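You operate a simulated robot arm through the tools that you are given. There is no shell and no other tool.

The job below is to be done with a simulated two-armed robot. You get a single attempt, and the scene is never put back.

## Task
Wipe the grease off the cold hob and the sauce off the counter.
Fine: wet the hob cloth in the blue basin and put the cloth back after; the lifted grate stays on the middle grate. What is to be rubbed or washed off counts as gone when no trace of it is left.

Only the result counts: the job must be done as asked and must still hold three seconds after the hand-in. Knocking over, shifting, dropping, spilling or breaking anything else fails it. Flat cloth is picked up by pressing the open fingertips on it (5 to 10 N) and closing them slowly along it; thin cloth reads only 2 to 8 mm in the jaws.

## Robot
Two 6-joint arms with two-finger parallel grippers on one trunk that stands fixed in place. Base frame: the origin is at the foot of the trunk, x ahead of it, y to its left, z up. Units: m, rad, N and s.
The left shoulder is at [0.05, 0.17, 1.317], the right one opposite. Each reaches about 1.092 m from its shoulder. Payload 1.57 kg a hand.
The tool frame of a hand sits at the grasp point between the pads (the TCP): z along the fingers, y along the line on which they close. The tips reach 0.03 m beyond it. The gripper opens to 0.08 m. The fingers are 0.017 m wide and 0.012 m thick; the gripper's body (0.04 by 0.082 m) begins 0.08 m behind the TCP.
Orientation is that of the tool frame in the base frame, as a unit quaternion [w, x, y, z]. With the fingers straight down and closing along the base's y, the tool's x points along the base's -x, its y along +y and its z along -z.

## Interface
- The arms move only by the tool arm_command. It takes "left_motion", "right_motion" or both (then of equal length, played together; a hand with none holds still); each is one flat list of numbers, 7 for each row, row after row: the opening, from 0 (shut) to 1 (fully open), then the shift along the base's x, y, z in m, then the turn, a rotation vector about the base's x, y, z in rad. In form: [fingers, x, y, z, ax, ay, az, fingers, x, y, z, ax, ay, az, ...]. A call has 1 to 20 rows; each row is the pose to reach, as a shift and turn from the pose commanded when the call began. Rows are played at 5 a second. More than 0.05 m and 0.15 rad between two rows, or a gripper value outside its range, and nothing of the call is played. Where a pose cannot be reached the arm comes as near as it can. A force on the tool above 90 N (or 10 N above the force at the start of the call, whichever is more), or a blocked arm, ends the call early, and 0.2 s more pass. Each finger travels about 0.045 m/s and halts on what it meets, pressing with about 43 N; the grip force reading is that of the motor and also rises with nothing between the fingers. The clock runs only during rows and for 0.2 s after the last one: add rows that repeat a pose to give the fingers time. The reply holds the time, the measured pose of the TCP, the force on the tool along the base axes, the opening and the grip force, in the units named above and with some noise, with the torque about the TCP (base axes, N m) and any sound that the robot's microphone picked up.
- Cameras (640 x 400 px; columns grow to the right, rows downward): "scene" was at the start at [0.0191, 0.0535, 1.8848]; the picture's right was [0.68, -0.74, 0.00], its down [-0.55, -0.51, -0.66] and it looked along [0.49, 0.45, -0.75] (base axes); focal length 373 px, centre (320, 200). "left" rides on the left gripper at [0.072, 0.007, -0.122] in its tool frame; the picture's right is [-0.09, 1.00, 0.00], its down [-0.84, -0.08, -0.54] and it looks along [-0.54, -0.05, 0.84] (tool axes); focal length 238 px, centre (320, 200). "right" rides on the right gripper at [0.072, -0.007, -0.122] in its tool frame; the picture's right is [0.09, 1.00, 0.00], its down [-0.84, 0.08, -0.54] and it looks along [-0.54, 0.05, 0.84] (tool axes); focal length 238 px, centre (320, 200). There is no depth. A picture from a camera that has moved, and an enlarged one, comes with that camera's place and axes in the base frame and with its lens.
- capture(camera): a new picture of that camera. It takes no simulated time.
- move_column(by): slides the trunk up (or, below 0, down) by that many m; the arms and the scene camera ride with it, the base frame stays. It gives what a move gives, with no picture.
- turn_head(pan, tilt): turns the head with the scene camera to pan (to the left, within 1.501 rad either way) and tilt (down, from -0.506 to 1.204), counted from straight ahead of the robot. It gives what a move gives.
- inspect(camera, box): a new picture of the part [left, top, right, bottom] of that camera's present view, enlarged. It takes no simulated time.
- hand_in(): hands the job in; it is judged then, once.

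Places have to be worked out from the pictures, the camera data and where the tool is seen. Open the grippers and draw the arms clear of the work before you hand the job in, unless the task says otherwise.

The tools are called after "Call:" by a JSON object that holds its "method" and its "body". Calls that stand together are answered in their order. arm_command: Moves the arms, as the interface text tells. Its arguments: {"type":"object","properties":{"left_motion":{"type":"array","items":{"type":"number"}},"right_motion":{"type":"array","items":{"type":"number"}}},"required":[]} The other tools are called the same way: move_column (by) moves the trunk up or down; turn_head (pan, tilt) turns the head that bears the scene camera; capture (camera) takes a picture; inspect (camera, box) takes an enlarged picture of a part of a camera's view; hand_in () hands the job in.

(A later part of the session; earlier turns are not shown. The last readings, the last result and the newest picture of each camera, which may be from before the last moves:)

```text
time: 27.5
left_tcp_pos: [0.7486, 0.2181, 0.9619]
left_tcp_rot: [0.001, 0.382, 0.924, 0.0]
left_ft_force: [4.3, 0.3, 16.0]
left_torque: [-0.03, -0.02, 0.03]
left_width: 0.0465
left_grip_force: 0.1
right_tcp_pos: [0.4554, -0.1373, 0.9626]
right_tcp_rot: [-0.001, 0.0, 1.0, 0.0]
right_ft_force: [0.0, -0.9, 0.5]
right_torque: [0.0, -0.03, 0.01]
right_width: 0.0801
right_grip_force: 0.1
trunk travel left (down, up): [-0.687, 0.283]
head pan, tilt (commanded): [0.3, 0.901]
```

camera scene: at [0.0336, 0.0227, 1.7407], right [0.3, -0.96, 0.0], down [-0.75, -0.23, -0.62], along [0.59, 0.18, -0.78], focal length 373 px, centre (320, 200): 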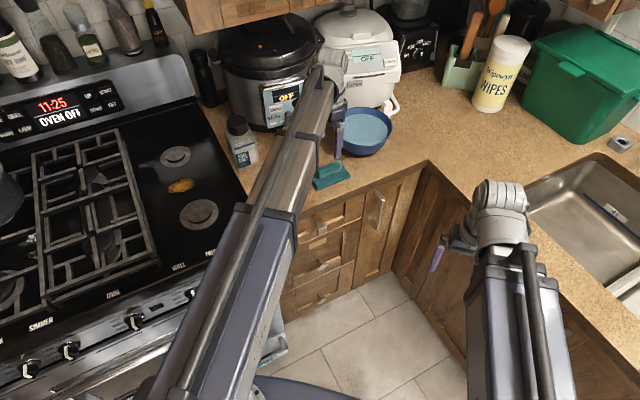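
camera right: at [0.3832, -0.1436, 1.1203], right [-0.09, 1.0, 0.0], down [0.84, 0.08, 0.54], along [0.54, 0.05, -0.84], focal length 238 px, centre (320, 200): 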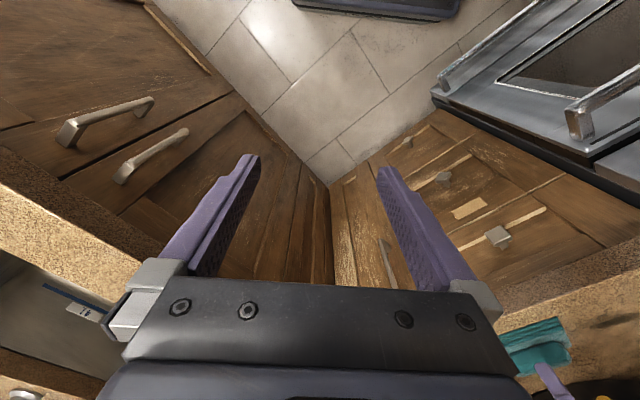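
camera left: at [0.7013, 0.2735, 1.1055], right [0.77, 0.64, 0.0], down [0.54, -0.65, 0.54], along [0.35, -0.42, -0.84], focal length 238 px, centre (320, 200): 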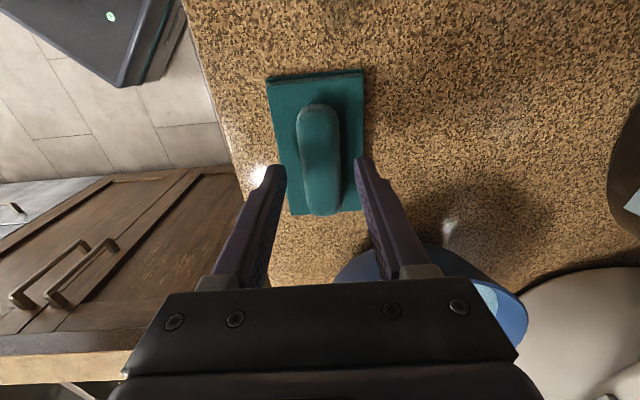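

Contact at 16 N with TCP z ≈ 0.962, so the pad's top is about 0.933. I'll lift 2 mm to unload it and close slowly on the ridge.

Call:
{"method": "move_column", "body": {"by": 0.003}}

Call:
{"method": "arm_command", "body": {"left_motion": [0.5, 0, 0, 0, 0, 0, 0, 0.42, 0, 0, 0, 0, 0, 0, 0.34, 0, 0, 0, 0, 0, 0, 0.26, 0, 0, 0, 0, 0, 0, 0.2, 0, 0, 0, 0, 0, 0, 0.2, 0, 0, 0, 0, 0, 0]}}

Call:
{"method": "inspect", "body": {"camera": "scene", "box": [290, 110, 390, 180]}}

Call:
{"method": "capture", "body": {"camera": "left"}}

```text
time: 28.0
left_tcp_pos: [0.7461, 0.2173, 0.9656]
left_tcp_rot: [0.0, 0.382, 0.924, 0.001]
left_ft_force: [-0.1, -0.7, 0.3]
left_torque: [0.0, 0.02, 0.01]
left_width: 0.0465
left_grip_force: 0.1
right_tcp_pos: [0.4567, -0.1362, 0.9648]
right_tcp_rot: [-0.002, 0.0, 1.0, 0.0]
right_ft_force: [0.2, 0.1, 0.1]
right_torque: [0.05, 0.02, 0.04]
right_width: 0.0799
right_grip_force: 0.1
trunk travel left (down, up): [-0.69, 0.28]
head pan, tilt (commanded): [0.3, 0.901]
```

```text
time: 29.4
left_tcp_pos: [0.7481, 0.2177, 0.9649]
left_tcp_rot: [0.0, 0.382, 0.924, 0.001]
left_ft_force: [0.2, 0.1, -0.3]
left_torque: [-0.01, -0.02, 0.01]
left_width: 0.0269
left_grip_force: 37.8
right_tcp_pos: [0.4559, -0.1369, 0.9641]
right_tcp_rot: [-0.002, 0.0, 1.0, 0.0]
right_ft_force: [0.1, -0.5, -0.3]
right_torque: [0.03, 0.0, -0.02]
right_width: 0.0799
right_grip_force: 0.0
trunk travel left (down, up): [-0.69, 0.28]
head pan, tilt (commanded): [0.3, 0.901]
```

```text
5.71 times, centred on (340, 145) of scene
camera zoom: at [0.0337, 0.0228, 1.6388], right [0.3, -0.96, 0.0], down [-0.75, -0.23, -0.62], along [0.59, 0.18, -0.78], focal length 2132 px, centre (206, 514)
```

zoom: 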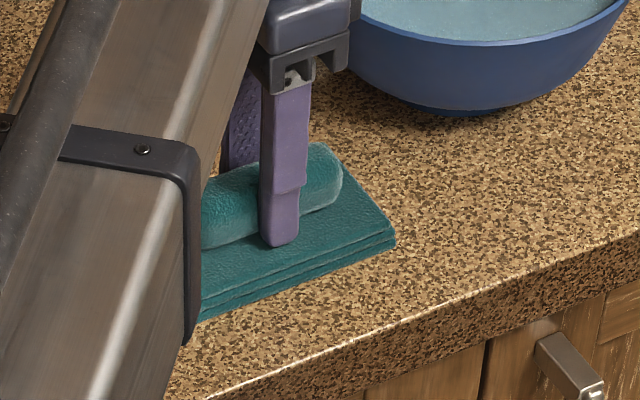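

```text
taken
camera left: at [0.7013, 0.2735, 1.0865], right [0.77, 0.64, 0.0], down [0.54, -0.65, 0.54], along [0.35, -0.42, -0.84], focal length 238 px, centre (320, 200)
```

left: 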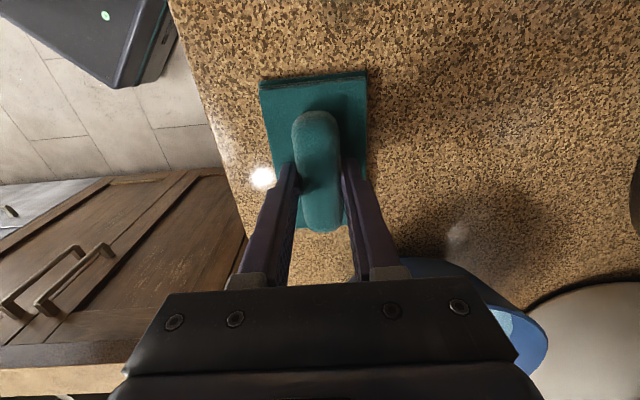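

The ridge is gripped (26.9 mm, 38 N) with no sideways load. This is the place to return the cloth to: TCP (0.748, 0.218), z 0.9645, column up-travel 0.280. I'll lift it clear and look.

Call:
{"method": "move_column", "body": {"by": 0.03}}

Call:
{"method": "move_column", "body": {"by": 0.1}}

Call:
{"method": "turn_head", "body": {"pan": 0.15, "tilt": 0.75}}

Call:
{"method": "capture", "body": {"camera": "left"}}

Call:
{"method": "capture", "body": {"camera": "scene"}}

Call:
{"method": "capture", "body": {"camera": "right"}}

```text
time: 30.1
left_tcp_pos: [0.7479, 0.2183, 0.9949]
left_tcp_rot: [0.0, 0.382, 0.924, 0.001]
left_ft_force: [1.1, 0.7, 0.1]
left_torque: [0.04, 0.05, -0.04]
left_width: 0.027
left_grip_force: 37.8
right_tcp_pos: [0.4571, -0.1377, 0.9938]
right_tcp_rot: [-0.002, 0.0, 1.0, 0.0]
right_ft_force: [-0.8, 0.5, -0.5]
right_torque: [0.01, 0.0, 0.03]
right_width: 0.08
right_grip_force: 0.0
trunk travel left (down, up): [-0.72, 0.25]
head pan, tilt (commanded): [0.3, 0.901]
```

```text
time: 31.5
left_tcp_pos: [0.7472, 0.2182, 1.0946]
left_tcp_rot: [0.001, 0.382, 0.924, 0.001]
left_ft_force: [-0.5, 0.6, -0.6]
left_torque: [0.01, -0.02, -0.02]
left_width: 0.0269
left_grip_force: 37.7
right_tcp_pos: [0.457, -0.1357, 1.0942]
right_tcp_rot: [-0.002, -0.001, 1.0, 0.0]
right_ft_force: [0.2, 0.5, -0.5]
right_torque: [0.0, 0.0, 0.01]
right_width: 0.08
right_grip_force: 0.0
trunk travel left (down, up): [-0.82, 0.15]
head pan, tilt (commanded): [0.3, 0.901]
```

```text
time: 32.2
left_tcp_pos: [0.7475, 0.2174, 1.0956]
left_tcp_rot: [0.001, 0.381, 0.924, 0.0]
left_ft_force: [0.6, -0.6, -0.9]
left_torque: [0.01, 0.0, 0.0]
left_width: 0.0271
left_grip_force: 37.6
right_tcp_pos: [0.457, -0.1371, 1.094]
right_tcp_rot: [-0.001, -0.001, 1.0, 0.0]
right_ft_force: [0.2, -0.6, 0.2]
right_torque: [0.02, -0.01, 0.01]
right_width: 0.08
right_grip_force: 0.0
trunk travel left (down, up): [-0.82, 0.15]
head pan, tilt (commanded): [0.15, 0.75]
```

```text
taken
camera left: at [0.7013, 0.2735, 1.2165], right [0.77, 0.64, 0.0], down [0.54, -0.65, 0.54], along [0.35, -0.42, -0.84], focal length 238 px, centre (320, 200)
```

left: 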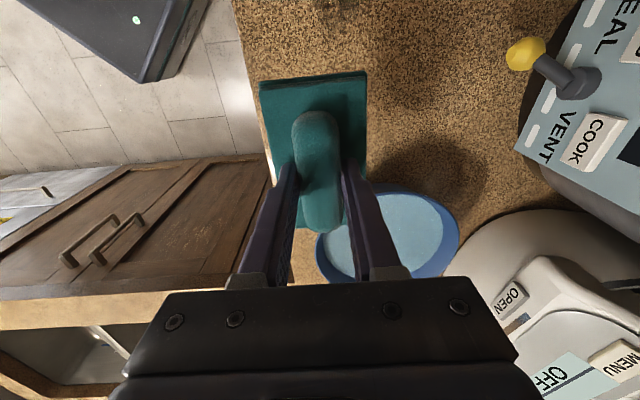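

```text
taken
camera scene: at [0.0435, 0.0129, 1.7807], right [0.15, -0.99, 0.0], down [-0.67, -0.1, -0.73], along [0.72, 0.11, -0.68], focal length 373 px, centre (320, 200)
```

scene: 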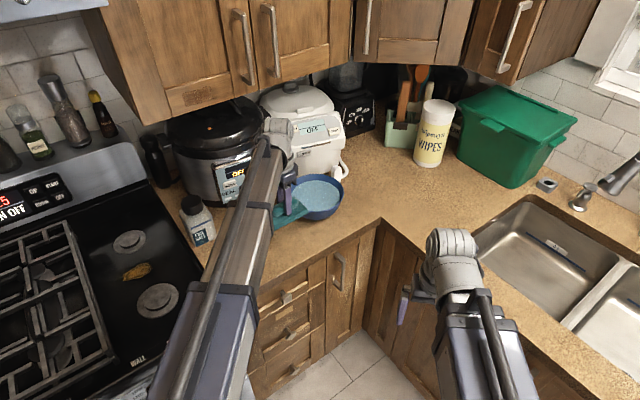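

```text
taken
camera right: at [0.3833, -0.1436, 1.2182], right [-0.09, 1.0, 0.0], down [0.84, 0.08, 0.54], along [0.54, 0.05, -0.84], focal length 238 px, centre (320, 200)
```

right: 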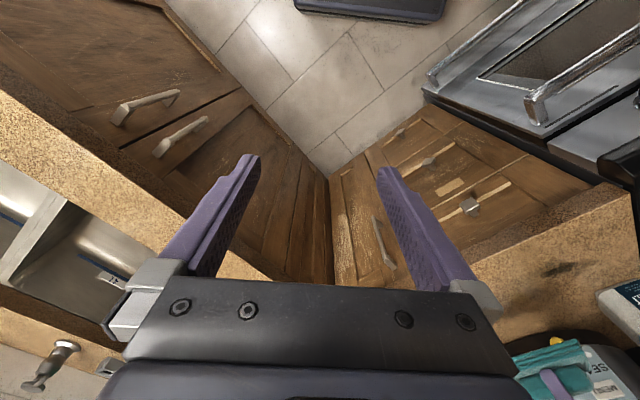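

The cloth came up cleanly with no tilt. Before going over the basin I'll check the space around it and the rice cooker.

Call:
{"method": "inspect", "body": {"camera": "scene", "box": [220, 80, 380, 230]}}

Call:
{"method": "inspect", "body": {"camera": "left", "box": [280, 120, 640, 345]}}

```text
2.67 times, centred on (300, 155) of scene
camera zoom: at [0.0435, 0.0129, 1.7807], right [0.15, -0.99, 0.0], down [-0.67, -0.1, -0.73], along [0.72, 0.11, -0.68], focal length 995 px, centre (373, 320)
```

zoom: 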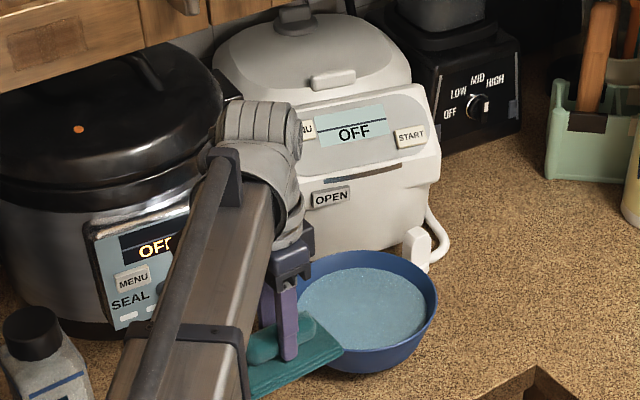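

```text
1.78 times, centred on (460, 232) of left
camera zoom: at [0.7013, 0.2735, 1.2165], right [0.77, 0.64, 0.0], down [0.54, -0.65, 0.54], along [0.35, -0.42, -0.84], focal length 424 px, centre (71, 142)
```

zoom: 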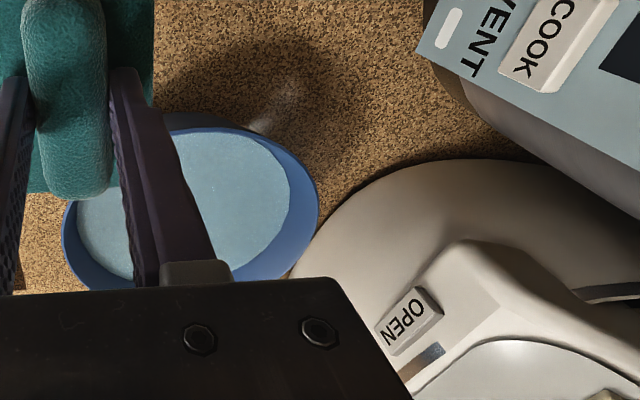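

The wrist cameras agree on the basin's rim centre at about (0.902, 0.163) and z≈0.986, and the rice cooker sits at least 0.13 m behind that. The cloth's underside is at about 1.05, so I'll move it over the basin.

Call:
{"method": "arm_command", "body": {"left_motion": [0.2, 0.039, -0.014, 0, 0, 0, 0, 0.2, 0.077, -0.028, 0, 0, 0, 0, 0.2, 0.116, -0.042, 0, 0, 0, 0, 0.2, 0.1545, -0.056, 0, 0, 0, 0, 0.2, 0.1545, -0.056, 0, 0, 0, 0]}}

Call:
{"method": "capture", "body": {"camera": "left"}}

Call:
{"method": "inspect", "body": {"camera": "scene", "box": [220, 80, 380, 230]}}

Call:
{"method": "capture", "body": {"camera": "right"}}

```text
time: 33.4
left_tcp_pos: [0.8987, 0.1625, 1.095]
left_tcp_rot: [0.001, 0.382, 0.924, 0.0]
left_ft_force: [-0.1, -0.5, -0.6]
left_torque: [0.0, -0.03, -0.01]
left_width: 0.027
left_grip_force: 37.8
right_tcp_pos: [0.4553, -0.1362, 1.0938]
right_tcp_rot: [-0.001, 0.0, 1.0, 0.001]
right_ft_force: [0.3, -0.1, -0.4]
right_torque: [0.03, -0.01, -0.03]
right_width: 0.0801
right_grip_force: 0.1
trunk travel left (down, up): [-0.82, 0.15]
head pan, tilt (commanded): [0.15, 0.75]
```

```text
taken
camera left: at [0.8519, 0.2181, 1.2167], right [0.77, 0.64, 0.0], down [0.54, -0.65, 0.54], along [0.35, -0.42, -0.84], focal length 238 px, centre (320, 200)
```

left: 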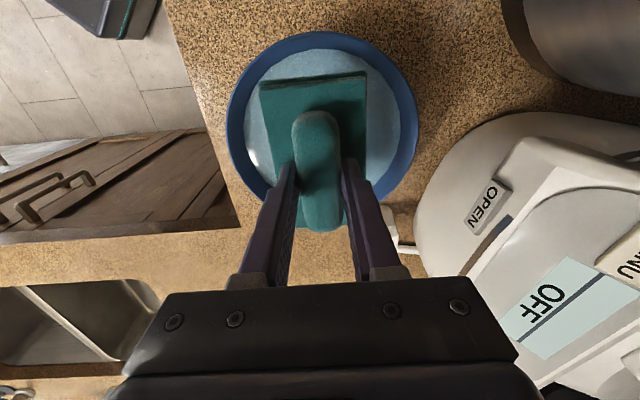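

```text
2.67 times, centred on (300, 155) of scene
camera zoom: at [0.043, 0.0131, 1.7807], right [0.15, -0.99, 0.0], down [-0.67, -0.1, -0.73], along [0.72, 0.11, -0.68], focal length 995 px, centre (373, 320)
```

zoom: 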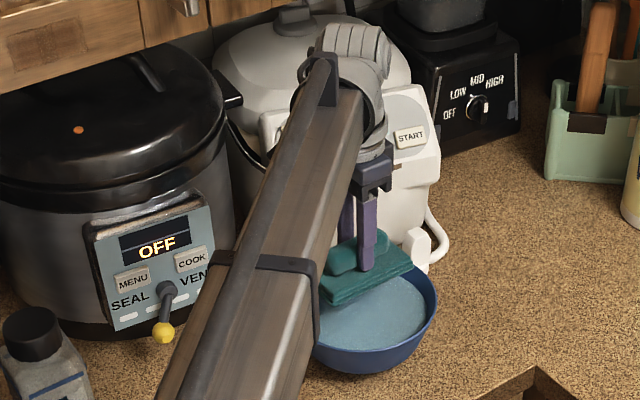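

```text
taken
camera right: at [0.383, -0.1434, 1.2184], right [-0.09, 1.0, 0.0], down [0.84, 0.08, 0.54], along [0.54, 0.05, -0.84], focal length 238 px, centre (320, 200)
```

right: 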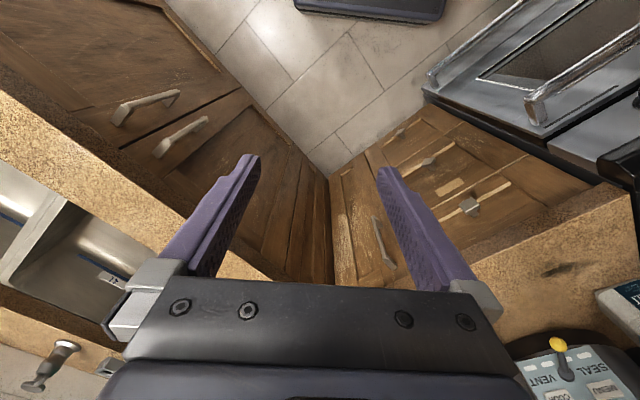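

The cloth is nearly centred over the basin; the centre looks about 9 mm further along (+x, -y). I'll correct that and lower to just above the rim.

Call:
{"method": "arm_command", "body": {"left_motion": [0.2, 0.006, -0.007, 0, 0, 0, 0, 0.2, 0.006, -0.007, 0, 0, 0, 0]}}

Call:
{"method": "move_column", "body": {"by": -0.05}}

Call:
{"method": "capture", "body": {"camera": "left"}}

Call:
{"method": "inspect", "body": {"camera": "scene", "box": [260, 110, 380, 210]}}

```text
time: 34.0
left_tcp_pos: [0.9045, 0.1543, 1.0951]
left_tcp_rot: [0.0, 0.382, 0.924, 0.001]
left_ft_force: [0.2, -0.3, 0.2]
left_torque: [-0.03, 0.0, 0.0]
left_width: 0.0267
left_grip_force: 37.5
right_tcp_pos: [0.4557, -0.1365, 1.0952]
right_tcp_rot: [-0.001, -0.001, 1.0, 0.0]
right_ft_force: [-0.1, 0.6, 0.6]
right_torque: [-0.02, -0.01, 0.0]
right_width: 0.0799
right_grip_force: 0.0
trunk travel left (down, up): [-0.82, 0.15]
head pan, tilt (commanded): [0.15, 0.75]
```

```text
time: 34.9
left_tcp_pos: [0.9042, 0.1545, 1.0443]
left_tcp_rot: [0.0, 0.382, 0.924, 0.001]
left_ft_force: [0.0, -0.8, 0.2]
left_torque: [-0.01, 0.0, 0.03]
left_width: 0.0269
left_grip_force: 37.4
right_tcp_pos: [0.4561, -0.1361, 1.0446]
right_tcp_rot: [-0.002, 0.0, 1.0, -0.001]
right_ft_force: [-0.5, -0.6, 0.7]
right_torque: [0.0, 0.02, 0.01]
right_width: 0.0803
right_grip_force: 0.1
trunk travel left (down, up): [-0.77, 0.2]
head pan, tilt (commanded): [0.15, 0.75]
```

```text
taken
camera left: at [0.8585, 0.2103, 1.1665], right [0.77, 0.64, 0.0], down [0.54, -0.65, 0.54], along [0.35, -0.42, -0.84], focal length 238 px, centre (320, 200)
```

left: 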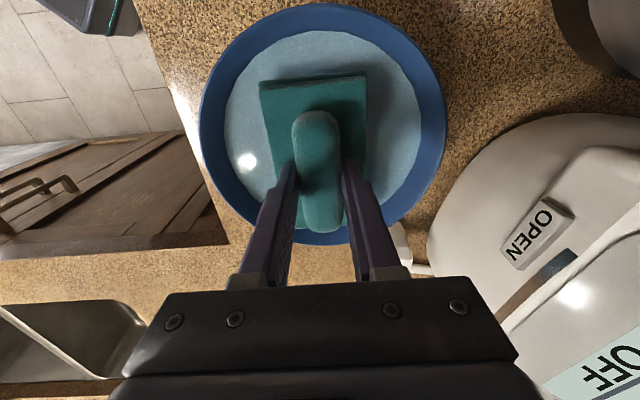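

```text
4.00 times, centred on (320, 160) of scene
camera zoom: at [0.0434, 0.0128, 1.7307], right [0.15, -0.99, 0.0], down [-0.67, -0.1, -0.73], along [0.72, 0.11, -0.68], focal length 1492 px, centre (320, 360)
```

zoom: 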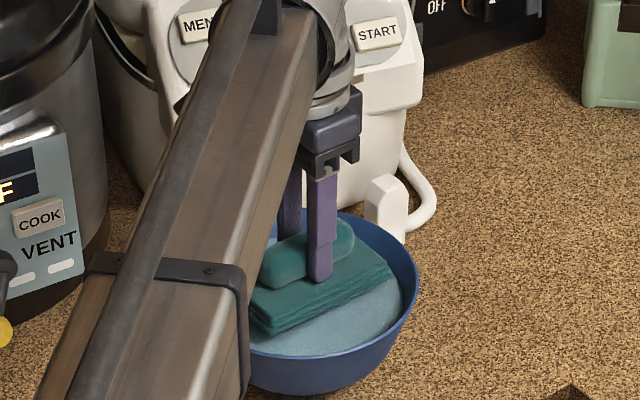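

The cloth is centred in the rim within 2 mm. I'll lower it gently into the water and watch the force.

Call:
{"method": "move_column", "body": {"by": -0.02}}

Call:
{"method": "inspect", "body": {"camera": "scene", "box": [260, 110, 380, 210]}}

Call:
{"method": "capture", "body": {"camera": "left"}}

```text
time: 35.6
left_tcp_pos: [0.9047, 0.1548, 1.0249]
left_tcp_rot: [0.0, 0.382, 0.924, 0.001]
left_ft_force: [0.5, -0.8, -0.3]
left_torque: [0.0, 0.0, -0.02]
left_width: 0.027
left_grip_force: 37.0
right_tcp_pos: [0.455, -0.1367, 1.0245]
right_tcp_rot: [-0.003, 0.0, 1.0, 0.0]
right_ft_force: [-0.1, 0.1, -0.9]
right_torque: [0.02, 0.02, 0.03]
right_width: 0.0801
right_grip_force: 0.1
trunk travel left (down, up): [-0.75, 0.22]
head pan, tilt (commanded): [0.15, 0.75]
```

```text
4.00 times, centred on (320, 160) of scene
camera zoom: at [0.0433, 0.0128, 1.7107], right [0.15, -0.99, 0.0], down [-0.67, -0.1, -0.73], along [0.72, 0.11, -0.68], focal length 1492 px, centre (320, 360)
```

zoom: 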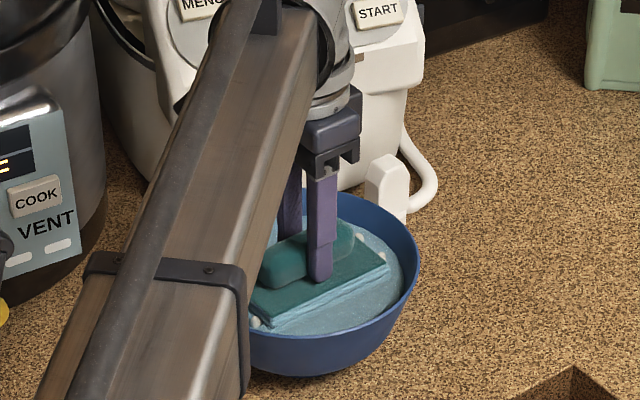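

```text
taken
camera left: at [0.8585, 0.2103, 1.1466], right [0.77, 0.64, 0.0], down [0.54, -0.65, 0.54], along [0.35, -0.42, -0.84], focal length 238 px, centre (320, 200)
```

left: 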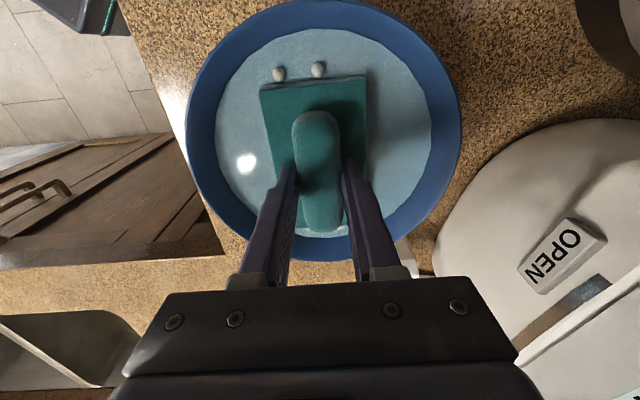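

White bubbles appeared at the cloth's edges, so it is touching the water. I'll go 8 mm deeper, hold for a moment so it soaks, and check.

Call:
{"method": "move_column", "body": {"by": -0.008}}

Call:
{"method": "arm_command", "body": {"left_motion": [0.2, 0, 0, 0, 0, 0, 0, 0.2, 0, 0, 0, 0, 0, 0, 0.2, 0, 0, 0, 0, 0, 0, 0.2, 0, 0, 0, 0, 0, 0, 0.2, 0, 0, 0, 0, 0, 0]}}

Call:
{"method": "inspect", "body": {"camera": "scene", "box": [260, 110, 380, 210]}}

Call:
{"method": "capture", "body": {"camera": "left"}}

```text
time: 36.1
left_tcp_pos: [0.9056, 0.1546, 1.0164]
left_tcp_rot: [0.001, 0.382, 0.924, 0.001]
left_ft_force: [0.0, -0.6, -1.4]
left_torque: [0.0, -0.02, -0.05]
left_width: 0.0268
left_grip_force: 37.7
right_tcp_pos: [0.4549, -0.1374, 1.0159]
right_tcp_rot: [-0.002, 0.0, 1.0, 0.0]
right_ft_force: [0.7, -0.7, -0.1]
right_torque: [-0.02, 0.01, -0.01]
right_width: 0.0801
right_grip_force: 0.0
trunk travel left (down, up): [-0.742, 0.228]
head pan, tilt (commanded): [0.15, 0.75]
```

```text
time: 37.3
left_tcp_pos: [0.9047, 0.1544, 1.0165]
left_tcp_rot: [0.001, 0.382, 0.924, 0.001]
left_ft_force: [0.1, 0.1, -0.4]
left_torque: [0.01, 0.0, 0.0]
left_width: 0.0268
left_grip_force: 37.2
right_tcp_pos: [0.4561, -0.1358, 1.0168]
right_tcp_rot: [-0.002, -0.001, 1.0, 0.0]
right_ft_force: [-0.1, -0.2, 0.0]
right_torque: [0.0, -0.01, -0.01]
right_width: 0.0798
right_grip_force: 0.2
trunk travel left (down, up): [-0.742, 0.228]
head pan, tilt (commanded): [0.15, 0.75]
```

```text
4.00 times, centred on (320, 160) of scene
camera zoom: at [0.0436, 0.0128, 1.7027], right [0.15, -0.99, 0.0], down [-0.67, -0.1, -0.73], along [0.72, 0.11, -0.68], focal length 1492 px, centre (320, 360)
```

zoom: 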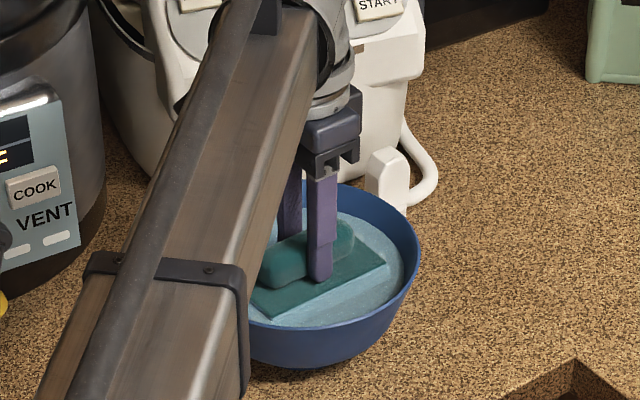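

```text
taken
camera left: at [0.8586, 0.2103, 1.1384], right [0.77, 0.64, 0.0], down [0.54, -0.65, 0.54], along [0.35, -0.42, -0.84], focal length 238 px, centre (320, 200)
```

left: 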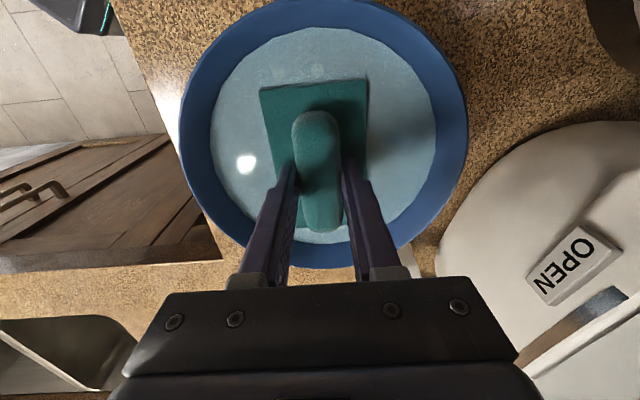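

The pad is now soaked nearly to its top and the water is still below the rim. I'll lift it slowly, let it drip over the basin and look.

Call:
{"method": "move_column", "body": {"by": 0.03}}

Call:
{"method": "arm_command", "body": {"left_motion": [0.2, 0, 0, 0, 0, 0, 0, 0.2, 0, 0, 0, 0, 0, 0, 0.2, 0, 0, 0, 0, 0, 0, 0.2, 0, 0, 0, 0, 0, 0, 0.2, 0, 0, 0, 0, 0, 0, 0.2, 0, 0, 0, 0, 0, 0, 0.2, 0, 0, 0, 0, 0, 0, 0.2, 0, 0, 0, 0, 0, 0, 0.2, 0, 0, 0, 0, 0, 0, 0.2, 0, 0, 0, 0, 0, 0]}}

Call:
{"method": "inspect", "body": {"camera": "scene", "box": [260, 110, 380, 210]}}

Call:
{"method": "capture", "body": {"camera": "left"}}

```text
time: 38.1
left_tcp_pos: [0.9046, 0.1547, 1.0461]
left_tcp_rot: [0.0, 0.382, 0.924, 0.001]
left_ft_force: [-0.8, 1.1, 0.0]
left_torque: [0.02, 0.01, 0.0]
left_width: 0.0269
left_grip_force: 38.1
right_tcp_pos: [0.4563, -0.1365, 1.0468]
right_tcp_rot: [-0.002, 0.0, 1.0, 0.0]
right_ft_force: [-0.2, 0.0, 0.3]
right_torque: [0.02, -0.01, 0.02]
right_width: 0.0801
right_grip_force: 0.0
trunk travel left (down, up): [-0.772, 0.198]
head pan, tilt (commanded): [0.15, 0.75]
```

```text
time: 40.3
left_tcp_pos: [0.904, 0.1536, 1.0467]
left_tcp_rot: [0.001, 0.382, 0.924, 0.001]
left_ft_force: [0.3, -1.2, -0.3]
left_torque: [0.02, 0.0, 0.0]
left_width: 0.0268
left_grip_force: 37.8
right_tcp_pos: [0.4568, -0.1362, 1.0467]
right_tcp_rot: [-0.002, 0.0, 1.0, 0.001]
right_ft_force: [-0.4, -0.4, -0.4]
right_torque: [0.0, 0.01, -0.01]
right_width: 0.08
right_grip_force: 0.1
trunk travel left (down, up): [-0.772, 0.198]
head pan, tilt (commanded): [0.15, 0.75]
```

```text
4.00 times, centred on (320, 160) of scene
camera zoom: at [0.0436, 0.0128, 1.7327], right [0.15, -0.99, 0.0], down [-0.67, -0.1, -0.73], along [0.72, 0.11, -0.68], focal length 1492 px, centre (320, 360)
```

zoom: 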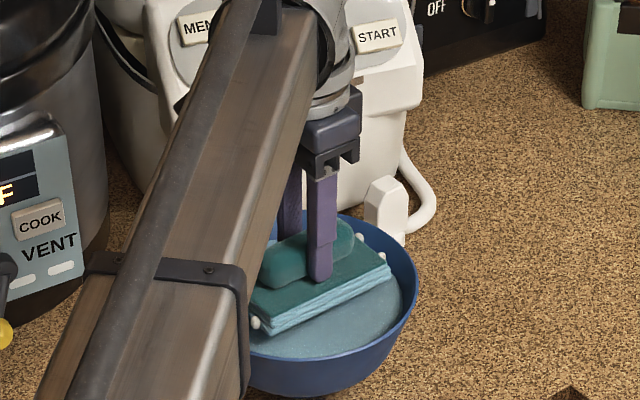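

```text
taken
camera left: at [0.8587, 0.2103, 1.1684], right [0.77, 0.64, 0.0], down [0.54, -0.65, 0.54], along [0.35, -0.42, -0.84], focal length 238 px, centre (320, 200)
```

left: 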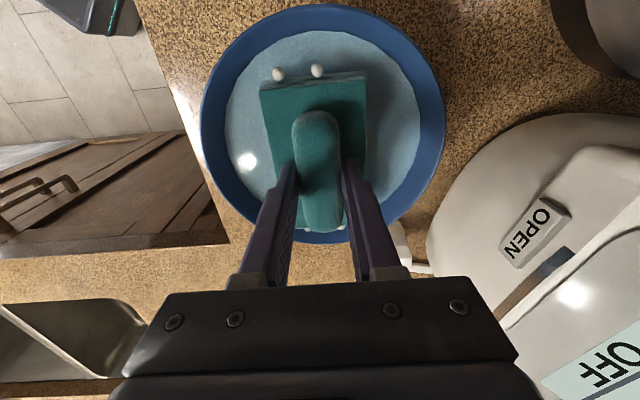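

The wet cloth shows suds at its corners and no longer drips visibly. I'll raise it clear of the rim and carry it over the counter stain.

Call:
{"method": "move_column", "body": {"by": 0.035}}

Call:
{"method": "arm_command", "body": {"left_motion": [0.2, -0.036, 0.028, 0, 0, 0, 0, 0.2, -0.072, 0.056, 0, 0, 0, 0, 0.2, -0.108, 0.084, 0, 0, 0, 0, 0.2, -0.144, 0.112, 0, 0, 0, 0, 0.2, -0.18, 0.14, 0, 0, 0, 0, 0.2, -0.2, 0.156, 0, 0, 0, 0, 0.2, -0.2, 0.156, 0, 0, 0, 0]}}

Call:
{"method": "capture", "body": {"camera": "left"}}

Call:
{"method": "turn_head", "body": {"pan": 0.45, "tilt": 0.95}}

Call:
{"method": "capture", "body": {"camera": "scene"}}

Call:
{"method": "capture", "body": {"camera": "right"}}

```text
time: 41.1
left_tcp_pos: [0.9048, 0.1546, 1.0812]
left_tcp_rot: [-0.001, 0.382, 0.924, 0.001]
left_ft_force: [-0.7, -0.5, -1.3]
left_torque: [-0.02, -0.01, 0.03]
left_width: 0.0268
left_grip_force: 37.7
right_tcp_pos: [0.4567, -0.1361, 1.0818]
right_tcp_rot: [-0.002, 0.001, 1.0, 0.0]
right_ft_force: [0.7, 0.2, 1.0]
right_torque: [-0.01, 0.01, 0.01]
right_width: 0.08
right_grip_force: 0.1
trunk travel left (down, up): [-0.807, 0.163]
head pan, tilt (commanded): [0.15, 0.75]
```

```text
time: 42.7
left_tcp_pos: [0.707, 0.3087, 1.0826]
left_tcp_rot: [0.0, 0.383, 0.924, 0.001]
left_ft_force: [-0.4, 0.5, -0.7]
left_torque: [-0.02, 0.0, -0.01]
left_width: 0.0271
left_grip_force: 37.7
left hand out of reach, approached as far as the arm can: row 5, 6
right_tcp_pos: [0.4573, -0.1355, 1.0815]
right_tcp_rot: [-0.002, 0.0, 1.0, 0.0]
right_ft_force: [0.2, 0.0, 0.4]
right_torque: [-0.01, 0.01, -0.02]
right_width: 0.0799
right_grip_force: 0.0
trunk travel left (down, up): [-0.807, 0.163]
head pan, tilt (commanded): [0.15, 0.75]
```

```text
taken
camera left: at [0.6608, 0.3657, 1.2035], right [0.77, 0.64, 0.0], down [0.54, -0.65, 0.54], along [0.35, -0.42, -0.84], focal length 238 px, centre (320, 200)
```

left: 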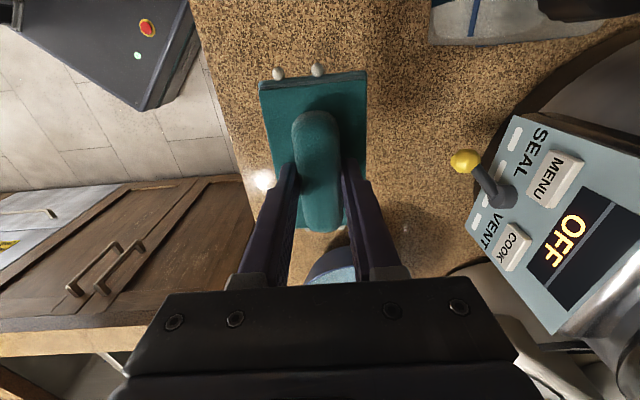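

```text
time: 43.5
left_tcp_pos: [0.7075, 0.3094, 1.0813]
left_tcp_rot: [0.001, 0.382, 0.924, 0.001]
left_ft_force: [0.8, 0.1, -0.7]
left_torque: [-0.02, 0.01, -0.01]
left_width: 0.0268
left_grip_force: 37.5
right_tcp_pos: [0.4559, -0.1371, 1.0819]
right_tcp_rot: [-0.002, 0.001, 1.0, 0.0]
right_ft_force: [0.5, 0.3, 0.0]
right_torque: [0.0, 0.01, -0.02]
right_width: 0.0796
right_grip_force: 0.0
trunk travel left (down, up): [-0.807, 0.163]
head pan, tilt (commanded): [0.45, 0.949]
```

```text
taken
camera scene: at [0.0271, 0.032, 1.7522], right [0.43, -0.9, 0.0], down [-0.73, -0.35, -0.58], along [0.52, 0.25, -0.81], focal length 373 px, centre (320, 200)
```

scene: 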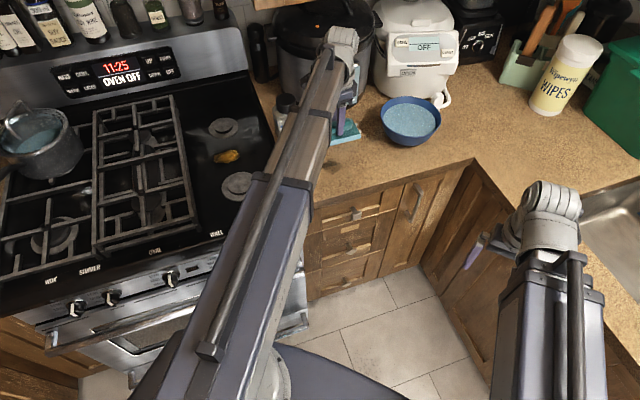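

```text
taken
camera right: at [0.3833, -0.1436, 1.2052], right [-0.09, 1.0, 0.0], down [0.84, 0.08, 0.54], along [0.54, 0.05, -0.84], focal length 238 px, centre (320, 200)
```

right: 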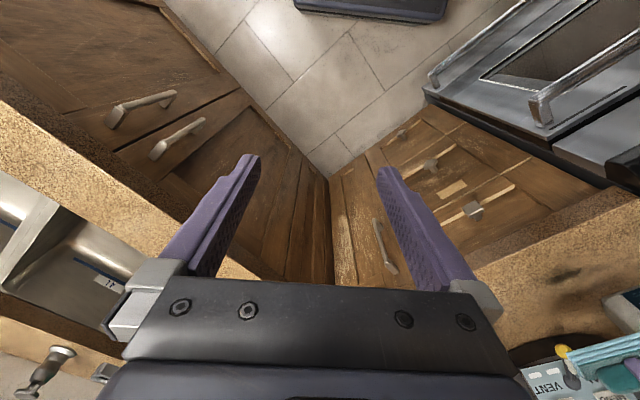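

The stain is now hidden under the cloth for the left camera, but the right camera sees it. I'll zoom in to measure its extent.

Call:
{"method": "inspect", "body": {"camera": "right", "box": [480, 200, 640, 300]}}

Call:
{"method": "turn_head", "body": {"pan": 0.2, "tilt": 0.95}}

Call:
{"method": "capture", "body": {"camera": "scene"}}

```text
4.00 times, centred on (560, 250) of right
camera zoom: at [0.3833, -0.1436, 1.2052], right [-0.09, 1.0, 0.0], down [0.84, 0.08, 0.54], along [0.54, 0.05, -0.84], focal length 953 px, centre (-640, 0)
```

zoom: 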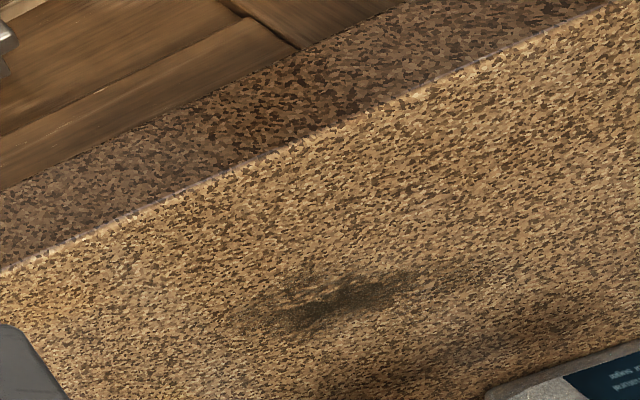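

```text
time: 44.2
left_tcp_pos: [0.7073, 0.3099, 1.082]
left_tcp_rot: [0.0, 0.383, 0.924, 0.001]
left_ft_force: [-0.1, -0.5, -0.5]
left_torque: [0.02, -0.02, -0.01]
left_width: 0.0268
left_grip_force: 38.2
right_tcp_pos: [0.4563, -0.1369, 1.0826]
right_tcp_rot: [-0.002, 0.0, 1.0, 0.0]
right_ft_force: [-0.2, -1.3, 0.5]
right_torque: [0.01, -0.04, 0.04]
right_width: 0.08
right_grip_force: 0.1
trunk travel left (down, up): [-0.807, 0.163]
head pan, tilt (commanded): [0.201, 0.949]
```

```text
taken
camera scene: at [0.0329, 0.015, 1.7522], right [0.2, -0.98, 0.0], down [-0.8, -0.16, -0.58], along [0.57, 0.12, -0.81], focal length 373 px, centre (320, 200)
```

scene: 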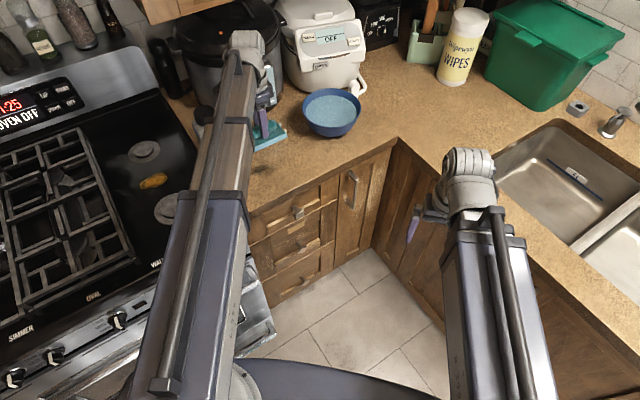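

The stain spans roughly 8 × 5.5 cm, centred at (0.688, 0.331). I'll centre the cloth over it and lower to just above the counter.

Call:
{"method": "arm_command", "body": {"left_motion": [0.2, -0.01, 0.0105, 0, 0, 0, 0, 0.2, -0.02, 0.021, 0, 0, 0, 0, 0.2, -0.02, 0.021, 0, 0, 0, 0]}}

Call:
{"method": "move_column", "body": {"by": -0.1}}

Call:
{"method": "capture", "body": {"camera": "left"}}

Call:
{"method": "capture", "body": {"camera": "right"}}

Call:
{"method": "capture", "body": {"camera": "scene"}}

```text
time: 45.0
left_tcp_pos: [0.687, 0.3319, 1.082]
left_tcp_rot: [0.001, 0.383, 0.924, 0.001]
left_ft_force: [-1.1, 0.0, -0.3]
left_torque: [-0.03, -0.01, 0.01]
left_width: 0.0269
left_grip_force: 37.9
right_tcp_pos: [0.4546, -0.1365, 1.0818]
right_tcp_rot: [-0.001, 0.001, 1.0, 0.0]
right_ft_force: [0.5, 0.1, 0.5]
right_torque: [0.0, -0.01, 0.01]
right_width: 0.08
right_grip_force: 0.1
trunk travel left (down, up): [-0.807, 0.163]
head pan, tilt (commanded): [0.201, 0.949]
```

```text
time: 46.4
left_tcp_pos: [0.6851, 0.3308, 0.9821]
left_tcp_rot: [0.0, 0.381, 0.924, 0.001]
left_ft_force: [0.7, -0.5, -0.8]
left_torque: [0.02, 0.03, 0.04]
left_width: 0.027
left_grip_force: 37.8
right_tcp_pos: [0.4566, -0.136, 0.9824]
right_tcp_rot: [-0.003, 0.0, 1.0, 0.0]
right_ft_force: [0.5, -0.5, 0.3]
right_torque: [0.01, -0.04, 0.0]
right_width: 0.08
right_grip_force: 0.1
trunk travel left (down, up): [-0.707, 0.263]
head pan, tilt (commanded): [0.201, 0.949]
```

```text
taken
camera left: at [0.6393, 0.3863, 1.1036], right [0.77, 0.64, 0.0], down [0.54, -0.65, 0.54], along [0.35, -0.42, -0.84], focal length 238 px, centre (320, 200)
```

left: 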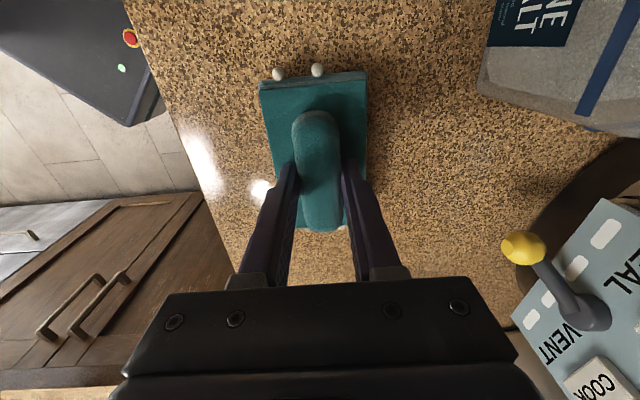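

```text
taken
camera right: at [0.3832, -0.1436, 1.1053], right [-0.09, 1.0, 0.0], down [0.84, 0.08, 0.54], along [0.54, 0.05, -0.84], focal length 238 px, centre (320, 200)
```

right: 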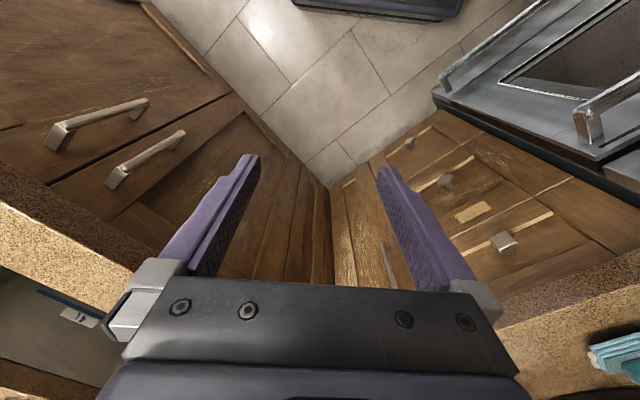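

```text
taken
camera scene: at [0.0327, 0.0149, 1.6522], right [0.2, -0.98, 0.0], down [-0.8, -0.16, -0.58], along [0.57, 0.12, -0.81], focal length 373 px, centre (320, 200)
```

scene: 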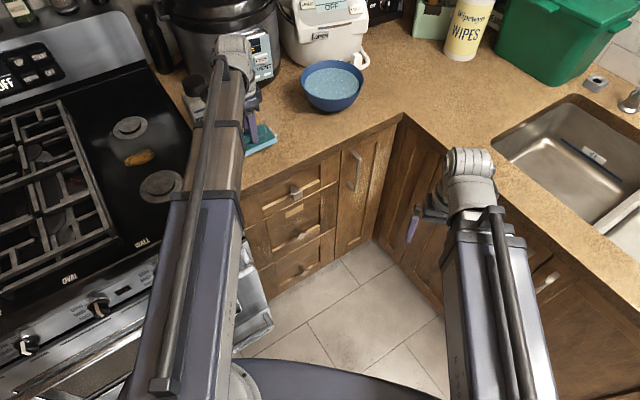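

The cloth now covers the stain as seen from the wrist camera, and the salt is well clear. I'll lower to contact in small steps.

Call:
{"method": "move_column", "body": {"by": -0.015}}

Call:
{"method": "move_column", "body": {"by": -0.003}}

```text
time: 47.0
left_tcp_pos: [0.6854, 0.3299, 0.9669]
left_tcp_rot: [0.0, 0.382, 0.924, 0.001]
left_ft_force: [0.4, -0.7, -1.2]
left_torque: [0.03, 0.01, 0.03]
left_width: 0.0267
left_grip_force: 37.9
right_tcp_pos: [0.4551, -0.1364, 0.9673]
right_tcp_rot: [-0.002, 0.0, 1.0, 0.0]
right_ft_force: [-0.1, -0.9, -0.2]
right_torque: [0.01, 0.01, 0.0]
right_width: 0.0801
right_grip_force: 0.1
trunk travel left (down, up): [-0.692, 0.278]
head pan, tilt (commanded): [0.201, 0.949]
```

```text
time: 47.5
left_tcp_pos: [0.6849, 0.3302, 0.9652]
left_tcp_rot: [0.002, 0.382, 0.924, 0.001]
left_ft_force: [4.2, 1.1, 16.4]
left_torque: [0.02, 0.09, 0.01]
left_width: 0.0271
left_grip_force: 38.0
right_tcp_pos: [0.4549, -0.1371, 0.9643]
right_tcp_rot: [-0.001, 0.0, 1.0, 0.0]
right_ft_force: [-0.1, 0.0, 0.2]
right_torque: [-0.04, 0.03, 0.03]
right_width: 0.0799
right_grip_force: 0.1
trunk travel left (down, up): [-0.689, 0.281]
head pan, tilt (commanded): [0.201, 0.949]
```

Contact at about 16 N with the cloth flat on the counter. I'll now wipe back and forth over the whole stain and a bit beyond, staying clear of the salt and the hob edge.

Call:
{"method": "arm_command", "body": {"left_motion": [0.2, -0.012, -0.012, 0, 0, 0, 0, 0.2, -0.0233, -0.0233, 0, 0, 0, 0, 0.2, -0.0106, -0.0106, 0, 0, 0, 0, 0.2, 0.0035, 0.0035, 0, 0, 0, 0, 0.2, 0.0141, 0.0141, 0, 0, 0, 0, 0.2, 0.0255, 0.0255, 0, 0, 0, 0, 0.2, 0.0396, 0.0113, 0, 0, 0, 0, 0.2, 0.0269, -0.0014, 0, 0, 0, 0, 0.2, 0.0141, -0.0141, 0, 0, 0, 0, 0.2, 0.0014, -0.0269, 0, 0, 0, 0, 0.2, -0.0092, -0.0375, 0, 0, 0, 0, 0.2, -0.0233, -0.0233, 0, 0, 0, 0, 0.2, -0.0375, -0.0092, 0, 0, 0, 0, 0.2, -0.0247, 0.0035, 0, 0, 0, 0, 0.2, -0.012, 0.0163, 0, 0, 0, 0, 0.2, 0.0, 0.0283, 0, 0, 0, 0, 0.2, 0.0113, 0.0396, 0, 0, 0, 0, 0.2, 0.0255, 0.0255, 0, 0, 0, 0, 0.2, 0.0127, 0.0127, 0, 0, 0, 0, 0.2, 0, 0, 0, 0, 0, 0]}}

Call:
{"method": "capture", "body": {"camera": "left"}}

Call:
{"method": "capture", "body": {"camera": "right"}}

```text
time: 51.7
left_tcp_pos: [0.6849, 0.3311, 0.9631]
left_tcp_rot: [0.001, 0.382, 0.924, 0.002]
left_ft_force: [3.6, 4.4, 16.1]
left_torque: [0.19, -0.01, -0.1]
left_width: 0.0269
left_grip_force: 38.2
right_tcp_pos: [0.4561, -0.1367, 0.9648]
right_tcp_rot: [-0.001, 0.0, 1.0, 0.0]
right_ft_force: [-0.4, 0.6, -0.8]
right_torque: [-0.01, -0.03, 0.03]
right_width: 0.0799
right_grip_force: 0.1
trunk travel left (down, up): [-0.689, 0.281]
head pan, tilt (commanded): [0.201, 0.949]
```

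```text
taken
camera left: at [0.6375, 0.3855, 1.086], right [0.77, 0.64, 0.0], down [0.54, -0.65, 0.54], along [0.35, -0.42, -0.84], focal length 238 px, centre (320, 200)
```

left: 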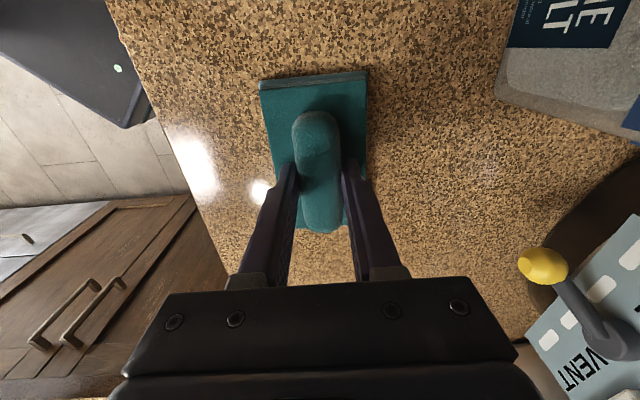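

```text
taken
camera right: at [0.3828, -0.1436, 1.0875], right [-0.09, 1.0, 0.0], down [0.84, 0.08, 0.54], along [0.54, 0.05, -0.84], focal length 238 px, centre (320, 200)
```

right: 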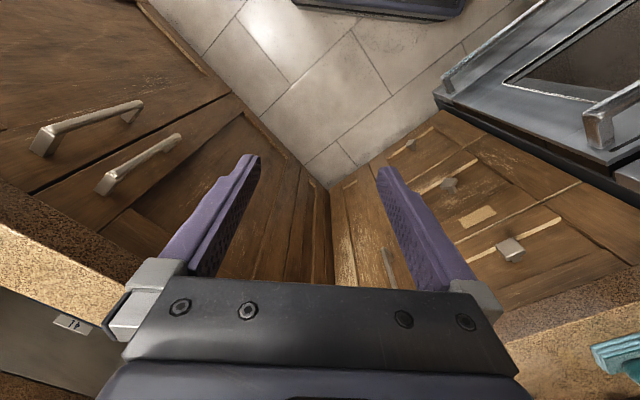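

The strokes ran smoothly at about 16 N, and the suds on the cloth have gone. I'll lift and move aside to inspect the counter.

Call:
{"method": "move_column", "body": {"by": 0.06}}

Call:
{"method": "arm_command", "body": {"left_motion": [0.2, 0.03, -0.03, 0, 0, 0, 0, 0.2, 0.06, -0.06, 0, 0, 0, 0, 0.2, 0.09, -0.09, 0, 0, 0, 0, 0.2, 0.12, -0.12, 0, 0, 0, 0, 0.2, 0.12, -0.12, 0, 0, 0, 0]}}

Call:
{"method": "capture", "body": {"camera": "left"}}

Call:
{"method": "turn_head", "body": {"pan": 0.45, "tilt": 0.9}}

Call:
{"method": "capture", "body": {"camera": "scene"}}

Call:
{"method": "capture", "body": {"camera": "right"}}

```text
time: 52.7
left_tcp_pos: [0.6848, 0.3299, 1.0236]
left_tcp_rot: [0.0, 0.383, 0.924, 0.0]
left_ft_force: [-0.5, 0.0, -1.6]
left_torque: [0.01, 0.02, 0.02]
left_width: 0.0267
left_grip_force: 37.4
right_tcp_pos: [0.4566, -0.1361, 1.0229]
right_tcp_rot: [-0.001, 0.0, 1.0, 0.0]
right_ft_force: [-0.4, -0.2, 0.4]
right_torque: [0.02, 0.02, -0.02]
right_width: 0.0798
right_grip_force: 0.1
trunk travel left (down, up): [-0.749, 0.221]
head pan, tilt (commanded): [0.201, 0.949]
```

```text
time: 53.9
left_tcp_pos: [0.8067, 0.2132, 1.023]
left_tcp_rot: [0.001, 0.381, 0.925, 0.001]
left_ft_force: [-2.5, 2.0, -2.4]
left_torque: [0.08, 0.15, 0.07]
left_width: 0.027
left_grip_force: 37.3
right_tcp_pos: [0.4547, -0.1348, 1.0242]
right_tcp_rot: [-0.001, 0.0, 1.0, 0.0]
right_ft_force: [0.2, -0.2, 0.2]
right_torque: [-0.01, -0.01, -0.03]
right_width: 0.0801
right_grip_force: 0.1
trunk travel left (down, up): [-0.749, 0.221]
head pan, tilt (commanded): [0.201, 0.949]
```

```text
taken
camera left: at [0.7599, 0.2687, 1.1456], right [0.77, 0.64, 0.0], down [0.54, -0.65, 0.54], along [0.35, -0.42, -0.84], focal length 238 px, centre (320, 200)
```

left: 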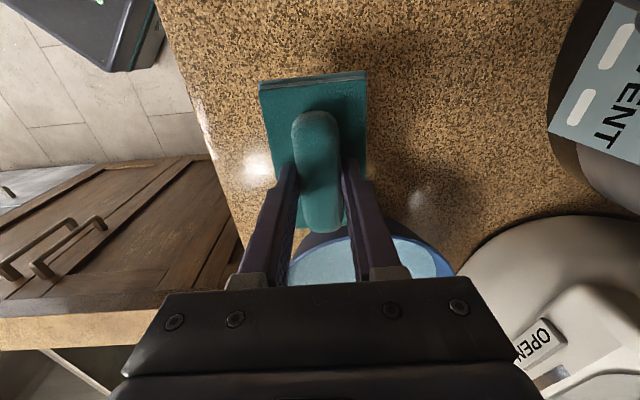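

```text
time: 54.7
left_tcp_pos: [0.8065, 0.2129, 1.0245]
left_tcp_rot: [0.001, 0.382, 0.924, 0.001]
left_ft_force: [-2.7, 1.8, -2.6]
left_torque: [0.06, 0.13, 0.08]
left_width: 0.0268
left_grip_force: 37.1
right_tcp_pos: [0.4554, -0.1369, 1.0237]
right_tcp_rot: [-0.002, 0.0, 1.0, 0.0]
right_ft_force: [-0.1, 0.1, 0.1]
right_torque: [0.01, 0.02, -0.02]
right_width: 0.0798
right_grip_force: 0.1
trunk travel left (down, up): [-0.749, 0.221]
head pan, tilt (commanded): [0.45, 0.901]
```

```text
taken
camera scene: at [0.0295, 0.0336, 1.6978], right [0.43, -0.9, 0.0], down [-0.71, -0.34, -0.62], along [0.56, 0.27, -0.78], focal length 373 px, centre (320, 200)
```

scene: 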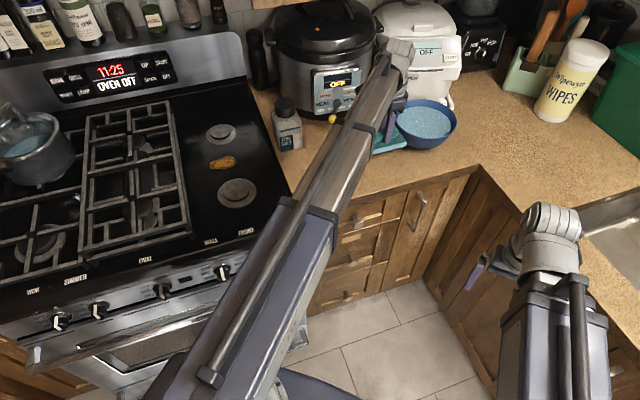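

```text
taken
camera right: at [0.3832, -0.1434, 1.1473], right [-0.09, 1.0, 0.0], down [0.84, 0.08, 0.54], along [0.54, 0.05, -0.84], focal length 238 px, centre (320, 200)
```

right: 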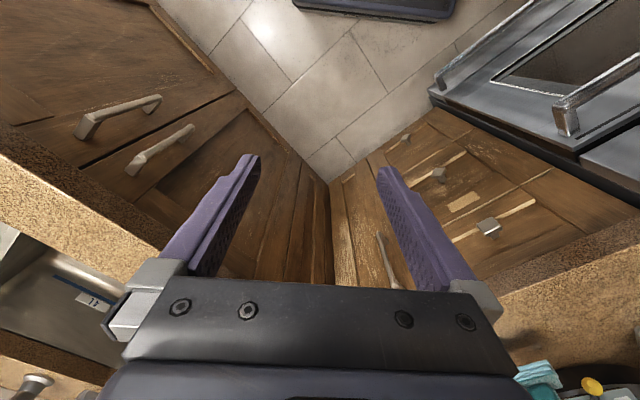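

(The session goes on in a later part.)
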